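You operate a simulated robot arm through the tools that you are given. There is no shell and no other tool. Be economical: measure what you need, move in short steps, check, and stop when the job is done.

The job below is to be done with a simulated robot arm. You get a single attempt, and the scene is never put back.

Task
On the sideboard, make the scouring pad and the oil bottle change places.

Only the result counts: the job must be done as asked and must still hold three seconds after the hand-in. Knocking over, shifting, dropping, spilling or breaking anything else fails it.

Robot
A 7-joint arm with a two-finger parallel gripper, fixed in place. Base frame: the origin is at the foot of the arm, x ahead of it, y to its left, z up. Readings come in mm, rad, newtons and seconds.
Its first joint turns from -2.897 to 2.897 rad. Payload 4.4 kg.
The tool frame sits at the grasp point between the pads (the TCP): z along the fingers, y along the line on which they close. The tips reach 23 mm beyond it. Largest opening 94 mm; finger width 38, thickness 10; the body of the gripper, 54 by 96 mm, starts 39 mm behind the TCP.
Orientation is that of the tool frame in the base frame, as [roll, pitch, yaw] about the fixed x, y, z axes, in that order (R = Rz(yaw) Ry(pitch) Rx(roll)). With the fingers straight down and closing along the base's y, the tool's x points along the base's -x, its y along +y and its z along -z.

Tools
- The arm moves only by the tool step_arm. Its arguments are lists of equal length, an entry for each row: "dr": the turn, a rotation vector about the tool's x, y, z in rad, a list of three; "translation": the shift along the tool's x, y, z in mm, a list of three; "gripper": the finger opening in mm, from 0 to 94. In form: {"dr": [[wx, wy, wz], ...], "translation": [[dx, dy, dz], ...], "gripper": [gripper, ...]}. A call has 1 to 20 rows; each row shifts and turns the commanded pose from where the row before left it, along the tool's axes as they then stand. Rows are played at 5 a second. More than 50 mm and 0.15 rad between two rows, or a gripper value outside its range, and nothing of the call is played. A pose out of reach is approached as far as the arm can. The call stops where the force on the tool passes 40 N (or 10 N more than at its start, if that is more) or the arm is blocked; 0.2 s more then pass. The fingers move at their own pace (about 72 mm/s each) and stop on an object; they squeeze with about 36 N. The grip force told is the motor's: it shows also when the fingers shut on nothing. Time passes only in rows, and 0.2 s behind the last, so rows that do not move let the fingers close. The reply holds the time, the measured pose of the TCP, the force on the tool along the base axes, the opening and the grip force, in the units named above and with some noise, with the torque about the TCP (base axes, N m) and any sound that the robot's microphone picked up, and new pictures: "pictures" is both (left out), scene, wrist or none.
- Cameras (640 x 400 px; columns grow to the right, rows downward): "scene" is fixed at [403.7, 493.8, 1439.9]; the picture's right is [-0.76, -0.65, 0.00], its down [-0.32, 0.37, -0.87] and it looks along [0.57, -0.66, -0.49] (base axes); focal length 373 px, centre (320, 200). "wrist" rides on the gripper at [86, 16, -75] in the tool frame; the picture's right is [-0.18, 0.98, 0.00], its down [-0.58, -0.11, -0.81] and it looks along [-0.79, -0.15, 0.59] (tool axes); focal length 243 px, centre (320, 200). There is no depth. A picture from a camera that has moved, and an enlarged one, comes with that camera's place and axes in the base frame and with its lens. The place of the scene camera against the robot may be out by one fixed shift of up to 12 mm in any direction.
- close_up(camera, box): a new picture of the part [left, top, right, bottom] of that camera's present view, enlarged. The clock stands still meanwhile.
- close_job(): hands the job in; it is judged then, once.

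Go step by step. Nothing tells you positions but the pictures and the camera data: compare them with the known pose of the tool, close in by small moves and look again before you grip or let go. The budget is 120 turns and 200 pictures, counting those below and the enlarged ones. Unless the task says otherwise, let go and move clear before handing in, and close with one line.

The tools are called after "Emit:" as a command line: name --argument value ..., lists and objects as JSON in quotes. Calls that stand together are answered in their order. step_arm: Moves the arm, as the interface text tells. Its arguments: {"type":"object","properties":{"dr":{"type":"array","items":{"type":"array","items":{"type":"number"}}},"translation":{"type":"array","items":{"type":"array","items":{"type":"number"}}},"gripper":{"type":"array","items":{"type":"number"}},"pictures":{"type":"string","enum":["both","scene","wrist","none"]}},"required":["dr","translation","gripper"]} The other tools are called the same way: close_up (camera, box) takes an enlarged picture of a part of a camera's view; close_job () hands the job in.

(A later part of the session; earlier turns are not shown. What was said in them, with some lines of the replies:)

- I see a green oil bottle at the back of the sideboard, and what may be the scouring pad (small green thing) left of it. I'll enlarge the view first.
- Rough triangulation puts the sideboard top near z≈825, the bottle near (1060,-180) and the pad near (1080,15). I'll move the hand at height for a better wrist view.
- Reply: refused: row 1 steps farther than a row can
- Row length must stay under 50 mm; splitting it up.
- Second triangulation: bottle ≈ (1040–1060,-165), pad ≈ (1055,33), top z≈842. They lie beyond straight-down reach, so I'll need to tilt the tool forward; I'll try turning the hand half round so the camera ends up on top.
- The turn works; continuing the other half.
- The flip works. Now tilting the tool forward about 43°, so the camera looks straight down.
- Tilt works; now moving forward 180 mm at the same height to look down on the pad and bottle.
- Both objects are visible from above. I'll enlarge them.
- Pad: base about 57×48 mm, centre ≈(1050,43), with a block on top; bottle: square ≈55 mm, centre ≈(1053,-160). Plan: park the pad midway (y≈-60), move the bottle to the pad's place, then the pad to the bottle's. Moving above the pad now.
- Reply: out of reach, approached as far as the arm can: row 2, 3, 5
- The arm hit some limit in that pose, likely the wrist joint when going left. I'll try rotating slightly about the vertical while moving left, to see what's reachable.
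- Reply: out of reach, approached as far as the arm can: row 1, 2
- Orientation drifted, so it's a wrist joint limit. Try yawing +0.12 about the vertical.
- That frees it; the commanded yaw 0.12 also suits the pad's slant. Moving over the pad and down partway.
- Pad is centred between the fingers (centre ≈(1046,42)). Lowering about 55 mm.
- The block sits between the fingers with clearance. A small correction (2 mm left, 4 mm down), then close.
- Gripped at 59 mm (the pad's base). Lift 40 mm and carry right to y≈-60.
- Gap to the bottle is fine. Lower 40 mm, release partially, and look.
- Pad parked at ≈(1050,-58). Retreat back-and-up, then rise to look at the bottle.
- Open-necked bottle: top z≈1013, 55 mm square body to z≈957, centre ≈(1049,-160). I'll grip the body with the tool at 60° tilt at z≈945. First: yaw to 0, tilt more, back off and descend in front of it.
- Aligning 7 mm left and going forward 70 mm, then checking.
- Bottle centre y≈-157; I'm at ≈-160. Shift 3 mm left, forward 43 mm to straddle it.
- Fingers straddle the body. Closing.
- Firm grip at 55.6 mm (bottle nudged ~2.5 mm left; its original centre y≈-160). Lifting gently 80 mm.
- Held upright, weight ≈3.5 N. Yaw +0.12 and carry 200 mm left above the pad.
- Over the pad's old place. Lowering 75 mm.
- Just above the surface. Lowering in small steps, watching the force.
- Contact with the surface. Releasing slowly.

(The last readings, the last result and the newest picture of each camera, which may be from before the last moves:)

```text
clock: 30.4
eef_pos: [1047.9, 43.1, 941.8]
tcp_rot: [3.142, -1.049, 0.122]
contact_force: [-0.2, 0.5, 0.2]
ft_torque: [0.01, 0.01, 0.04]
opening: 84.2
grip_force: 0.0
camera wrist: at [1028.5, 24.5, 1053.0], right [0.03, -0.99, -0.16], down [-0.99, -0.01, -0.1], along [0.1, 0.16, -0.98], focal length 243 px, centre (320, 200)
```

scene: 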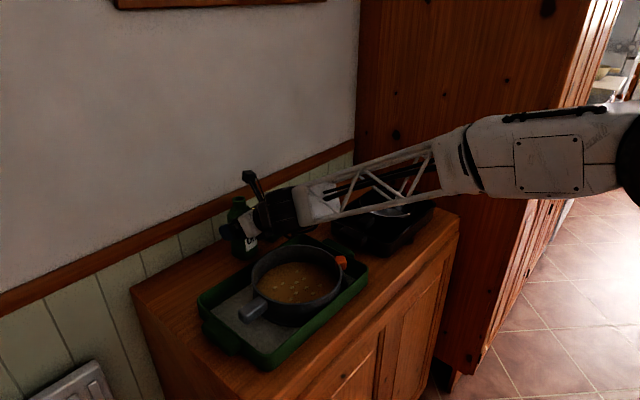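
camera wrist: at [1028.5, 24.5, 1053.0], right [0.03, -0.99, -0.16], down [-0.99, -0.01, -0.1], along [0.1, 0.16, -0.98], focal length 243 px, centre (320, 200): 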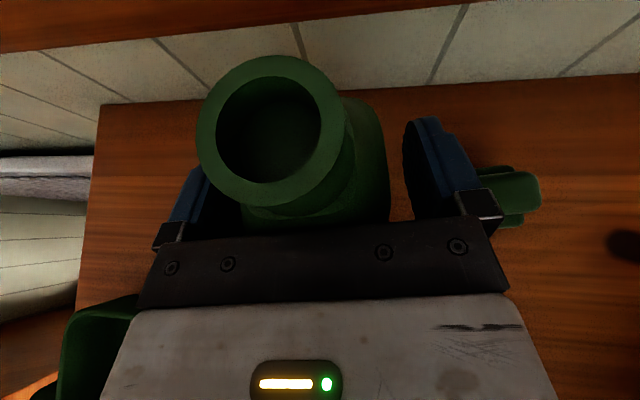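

Bottle stands free. Retreating back along the tool axis, then up, and tilting back to 43°.

Emit:
step_arm --dr '[[0, 0, 0], [0, 0, 0], [0, 0, 0], [0, 0, 0], [0, 0, 0], [0, 0, 0], [0, -0.15, 0], [0, -0.15, 0]]' --translation '[[0, 0, -20], [0, 0, -35], [0, 0, -35], [0, 0, -35], [0, 45, 0], [0, 45, 0], [0, 0, 0], [0, 0, 0]]' --gripper '[84, 84, 84, 84, 84, 84, 84, 84]'

```text
clock: 32.4
eef_pos: [871.0, -51.7, 1021.0]
tcp_rot: [-3.14, -0.75, 0.122]
contact_force: [-0.4, 0.6, 0.2]
ft_torque: [-0.04, 0.06, 0.02]
opening: 84.0
grip_force: 0.0
stopped in row 8: the arm was blocked; the commanded pose is now the measured one
camera wrist: at [886.4, -65.5, 1133.6], right [-0.01, -0.99, -0.13], down [-0.98, -0.01, 0.19], along [-0.19, 0.13, -0.97], focal length 243 px, centre (320, 200)
```

scene: 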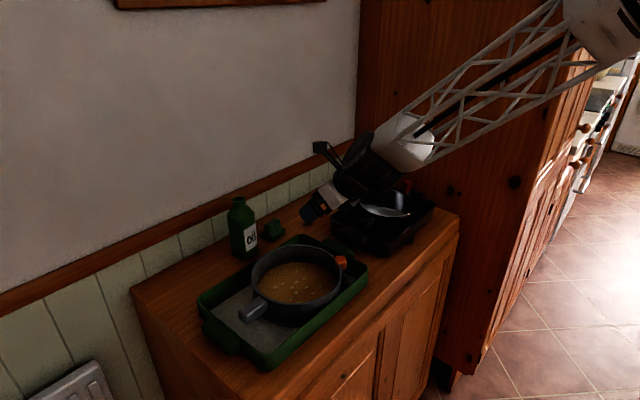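
wrist: 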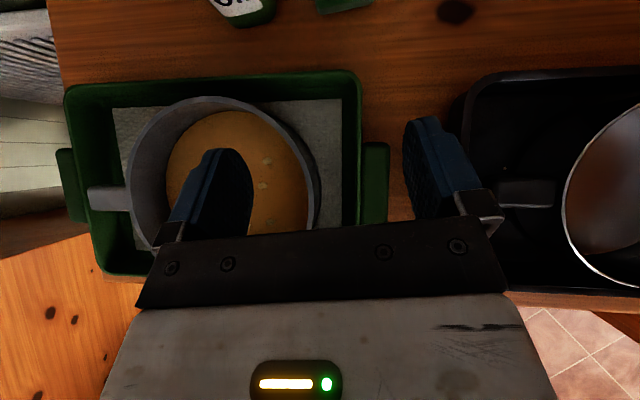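

The move was reported blocked at the end with no force, and the TCP is farther back than planned; the pots look unmoved. I'll rise and check.

Emit:
step_arm --dr '[[0, 0, 0], [0, 0, 0], [0, 0, 0]]' --translation '[[20.5, 0, -22], [20.5, 0, -22], [0, 0, 0]]' --gripper '[84, 84, 84]'

Emit:
close_up --camera "scene" --box '[120, 140, 480, 390]'

```text
clock: 33.2
eef_pos: [871.9, -53.1, 1083.8]
tcp_rot: [-3.141, -0.75, 0.119]
contact_force: [0.2, 0.9, 0.3]
ft_torque: [0.02, -0.02, 0.01]
opening: 84.0
grip_force: 0.0
camera wrist: at [887.4, -66.6, 1195.7], right [-0.01, -0.99, -0.13], down [-0.98, -0.01, 0.19], along [-0.19, 0.13, -0.97], focal length 243 px, centre (320, 200)
```

scene: 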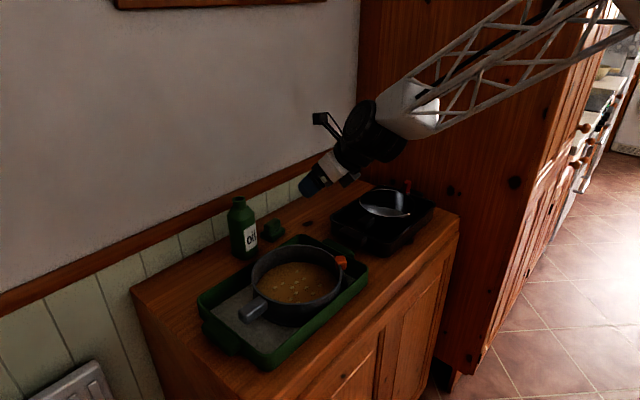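
wrist: 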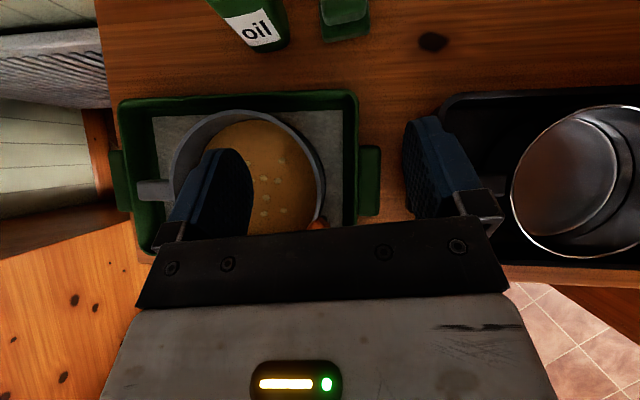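

```text
1.60 times, centred on (300, 265) of scene
camera zoom: at [403.7, 493.8, 1439.9], right [-0.76, -0.65, 0.0], down [-0.32, 0.37, -0.87], along [0.57, -0.66, -0.49], focal length 597 px, centre (352, 96)
```

zoom: 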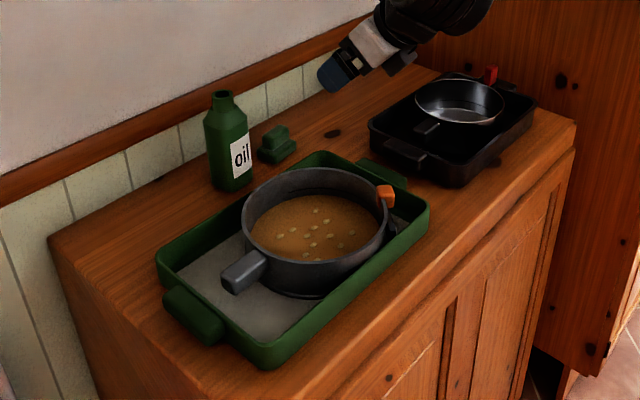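

Pots and trays are unmoved; bottle stands at the pad's old spot. Going for the pad at ≈(1050,-58).

Emit:
step_arm --dr '[[0, 0, 0], [0, 0, 0], [0, 0, 0], [0, 0, 0], [0, 0, 0], [0, 0, 0], [0, 0, 0], [0, 0, 0]]' --translation '[[32.2, 6.6, 30], [32.2, 6.6, 30], [-28.2, 0, 30.2], [-28.2, 0, 30.2], [-28.2, 0, 30.2], [32.2, 6.6, 30], [32.2, 6.6, 30], [0, 0, 0]]' --gripper '[84, 84, 80, 80, 80, 80, 80, 80]'

```text
clock: 35.0
eef_pos: [1054.6, -57.9, 960.7]
tcp_rot: [-3.139, -0.75, 0.12]
contact_force: [0.6, -0.1, 0.5]
ft_torque: [-0.02, -0.01, -0.01]
opening: 79.8
grip_force: 0.0
camera wrist: at [1069.7, -72.2, 1073.7], right [-0.01, -0.99, -0.13], down [-0.98, -0.01, 0.19], along [-0.19, 0.13, -0.97], focal length 243 px, centre (320, 200)
```

scene: 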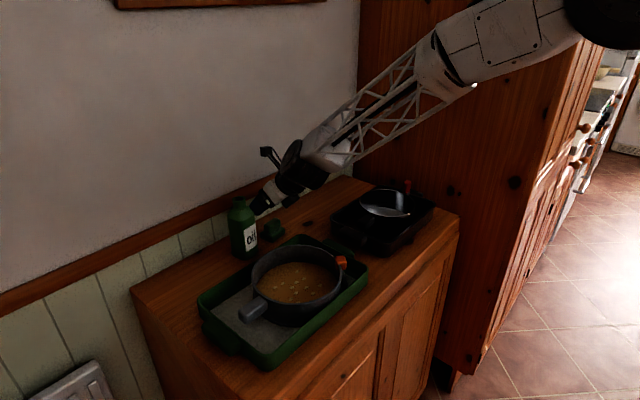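
wrist: 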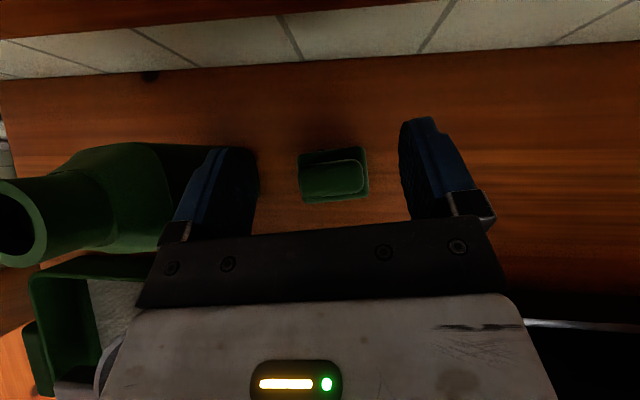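

Pad is centred within ~3 mm. Correct and descend 80 mm.

Emit:
step_arm --dr '[[0, 0, 0], [0, 0, 0], [0, 0, 0], [0, 0, 0]]' --translation '[[-3.1, -2.5, -2.9], [-27.3, 0, 29.3], [-20.5, 0, 22], [-6.8, 0, 7.3]]' --gripper '[80, 80, 80, 80]' --pictures "wrist"

```text
clock: 36.0
eef_pos: [1046.0, -56.4, 882.2]
tcp_rot: [-3.141, -0.753, 0.119]
contact_force: [-0.1, -1.0, -0.4]
ft_torque: [0.0, 0.04, 0.02]
opening: 80.0
grip_force: 0.2
camera wrist: at [1060.6, -70.4, 994.5], right [-0.01, -0.99, -0.13], down [-0.98, -0.01, 0.19], along [-0.19, 0.13, -0.97], focal length 243 px, centre (320, 200)
```

wrist: 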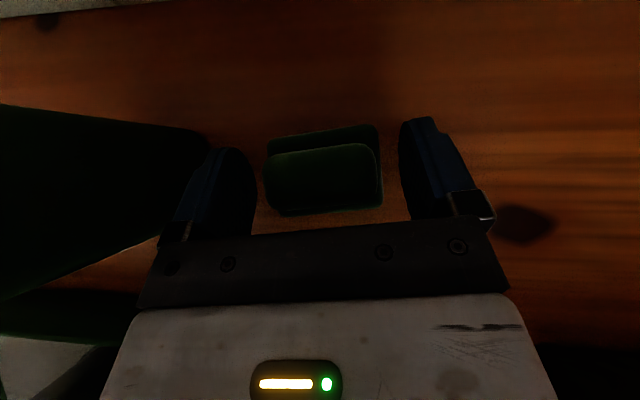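

Well placed; nudge 3 mm forward, close, and lift 40 mm.

Emit:
step_arm --dr '[[0, 0, 0], [0, 0, 0], [0, 0, 0], [0, 0, 0], [0, 0, 0], [0, 0, 0], [0, 0, 0], [0, 0, 0]]' --translation '[[2.2, 0.4, 2], [0, 0, 0], [0, 0, 0], [0, 0, 0], [0, 0, 0], [13.6, 0, -14.6], [13.6, 0, -14.6], [0, 0, 0]]' --gripper '[80, 60, 40, 30, 30, 30, 30, 30]' --pictures "wrist"

```text
clock: 37.8
eef_pos: [1050.6, -55.7, 919.2]
tcp_rot: [-3.141, -0.752, 0.121]
contact_force: [0.0, 0.1, -0.1]
ft_torque: [0.02, 0.0, 0.04]
opening: 59.0
grip_force: 36.1
camera wrist: at [1064.2, -70.3, 1031.7], right [-0.01, -0.99, -0.13], down [-0.98, -0.01, 0.19], along [-0.19, 0.13, -0.97], focal length 243 px, centre (320, 200)
```

wrist: 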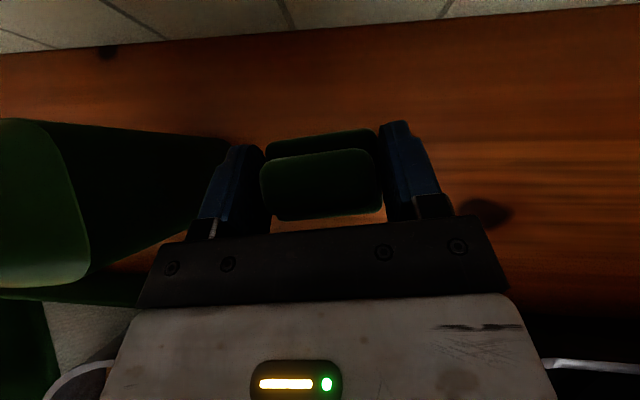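

Held. Carry 103 mm right to the bottle's old place, lower, look before release.

Emit:
step_arm --dr '[[0, 0, 0], [0, 0, 0], [0, 0, 0], [0, 0, 0], [0, 0, 0], [0, 0, 0], [0, 0, 0]]' --translation '[[-3.07, 34.2, -2.86], [-3.07, 34.2, -2.86], [-3.07, 34.2, -2.86], [-13.6, 0, 14.6], [-10.2, 0, 11], [-2.8, 0, 2.9], [0, 0, 0]]' --gripper '[30, 30, 30, 30, 30, 30, 30]'

```text
clock: 39.4
eef_pos: [1047.7, -159.9, 879.7]
tcp_rot: [-3.14, -0.752, 0.121]
contact_force: [-1.4, -1.8, 4.3]
ft_torque: [-0.11, 0.04, -0.03]
opening: 59.1
grip_force: 35.8
camera wrist: at [1061.9, -173.3, 992.7], right [-0.01, -0.99, -0.13], down [-0.98, -0.01, 0.19], along [-0.19, 0.13, -0.97], focal length 243 px, centre (320, 200)
```

scene: 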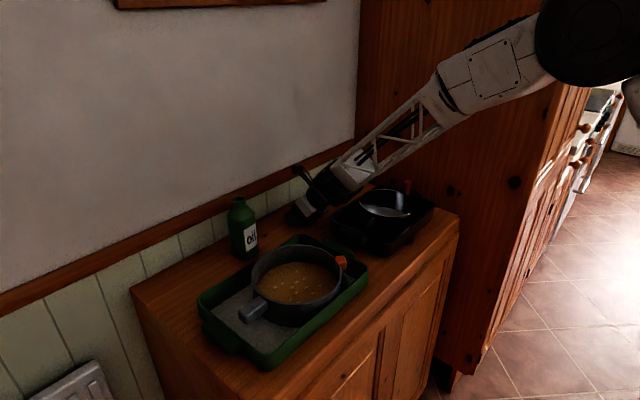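
wrist: 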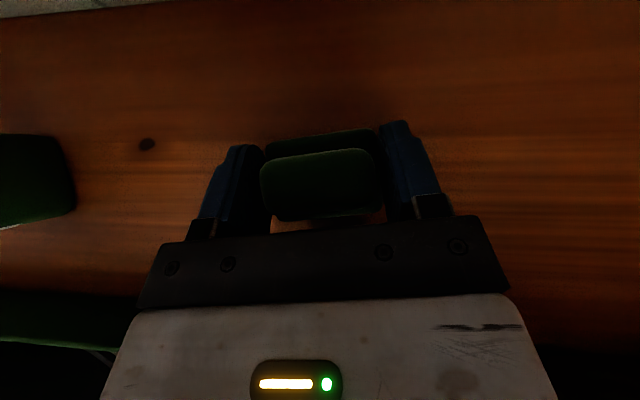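

Pad touches the surface (force 4 N) at (1048,-160). Release, retreat back-and-up, then rise.

Emit:
step_arm --dr '[[0, 0, 0], [0, 0, 0], [0, 0, 0], [0, 0, 0], [0, 0, 0], [0, 0, 0], [0, 0, 0], [0, 0, 0]]' --translation '[[0, 0, 0], [0, 0, 0], [0, 0, 0], [0, 0, -30], [0, 0, -40], [0, 0, -40], [20.5, 0, -22], [20.5, 0, -22]]' --gripper '[64, 74, 80, 80, 80, 80, 80, 80]'

Emit:
close_up --camera "scene" --box '[120, 140, 480, 390]'

```text
clock: 41.2
eef_pos: [973.4, -167.4, 1019.3]
tcp_rot: [-3.139, -0.749, 0.117]
contact_force: [0.2, -0.8, 1.1]
ft_torque: [-0.01, -0.04, 0.02]
opening: 79.9
grip_force: 0.0
camera wrist: at [988.8, -182.1, 1131.8], right [-0.02, -0.99, -0.13], down [-0.98, -0.01, 0.19], along [-0.19, 0.13, -0.97], focal length 243 px, centre (320, 200)
```

scene: 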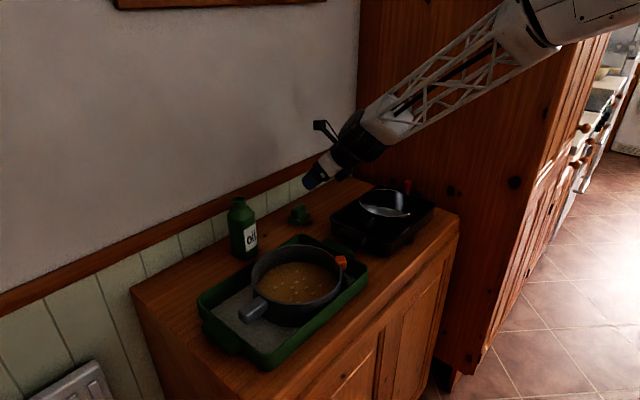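
wrist: 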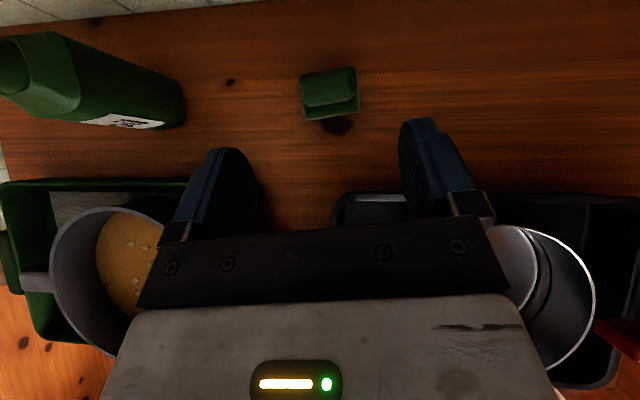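

```text
1.60 times, centred on (300, 265) of scene
camera zoom: at [403.7, 493.8, 1439.9], right [-0.76, -0.65, 0.0], down [-0.32, 0.37, -0.87], along [0.57, -0.66, -0.49], focal length 597 px, centre (352, 96)
```

zoom: 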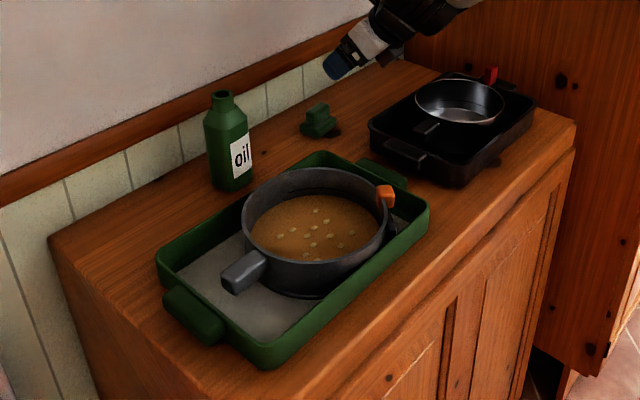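

Pad and bottle now sit at each other's former spots, the pots and trays are unmoved, and the arm is clear. Handing in.

Emit:
close_job

```text
The job is handed in.
```

The scouring pad and the oil bottle have changed places on the sideboard. Both stand upright, the arm is clear and, from the pictures, nothing else moved.
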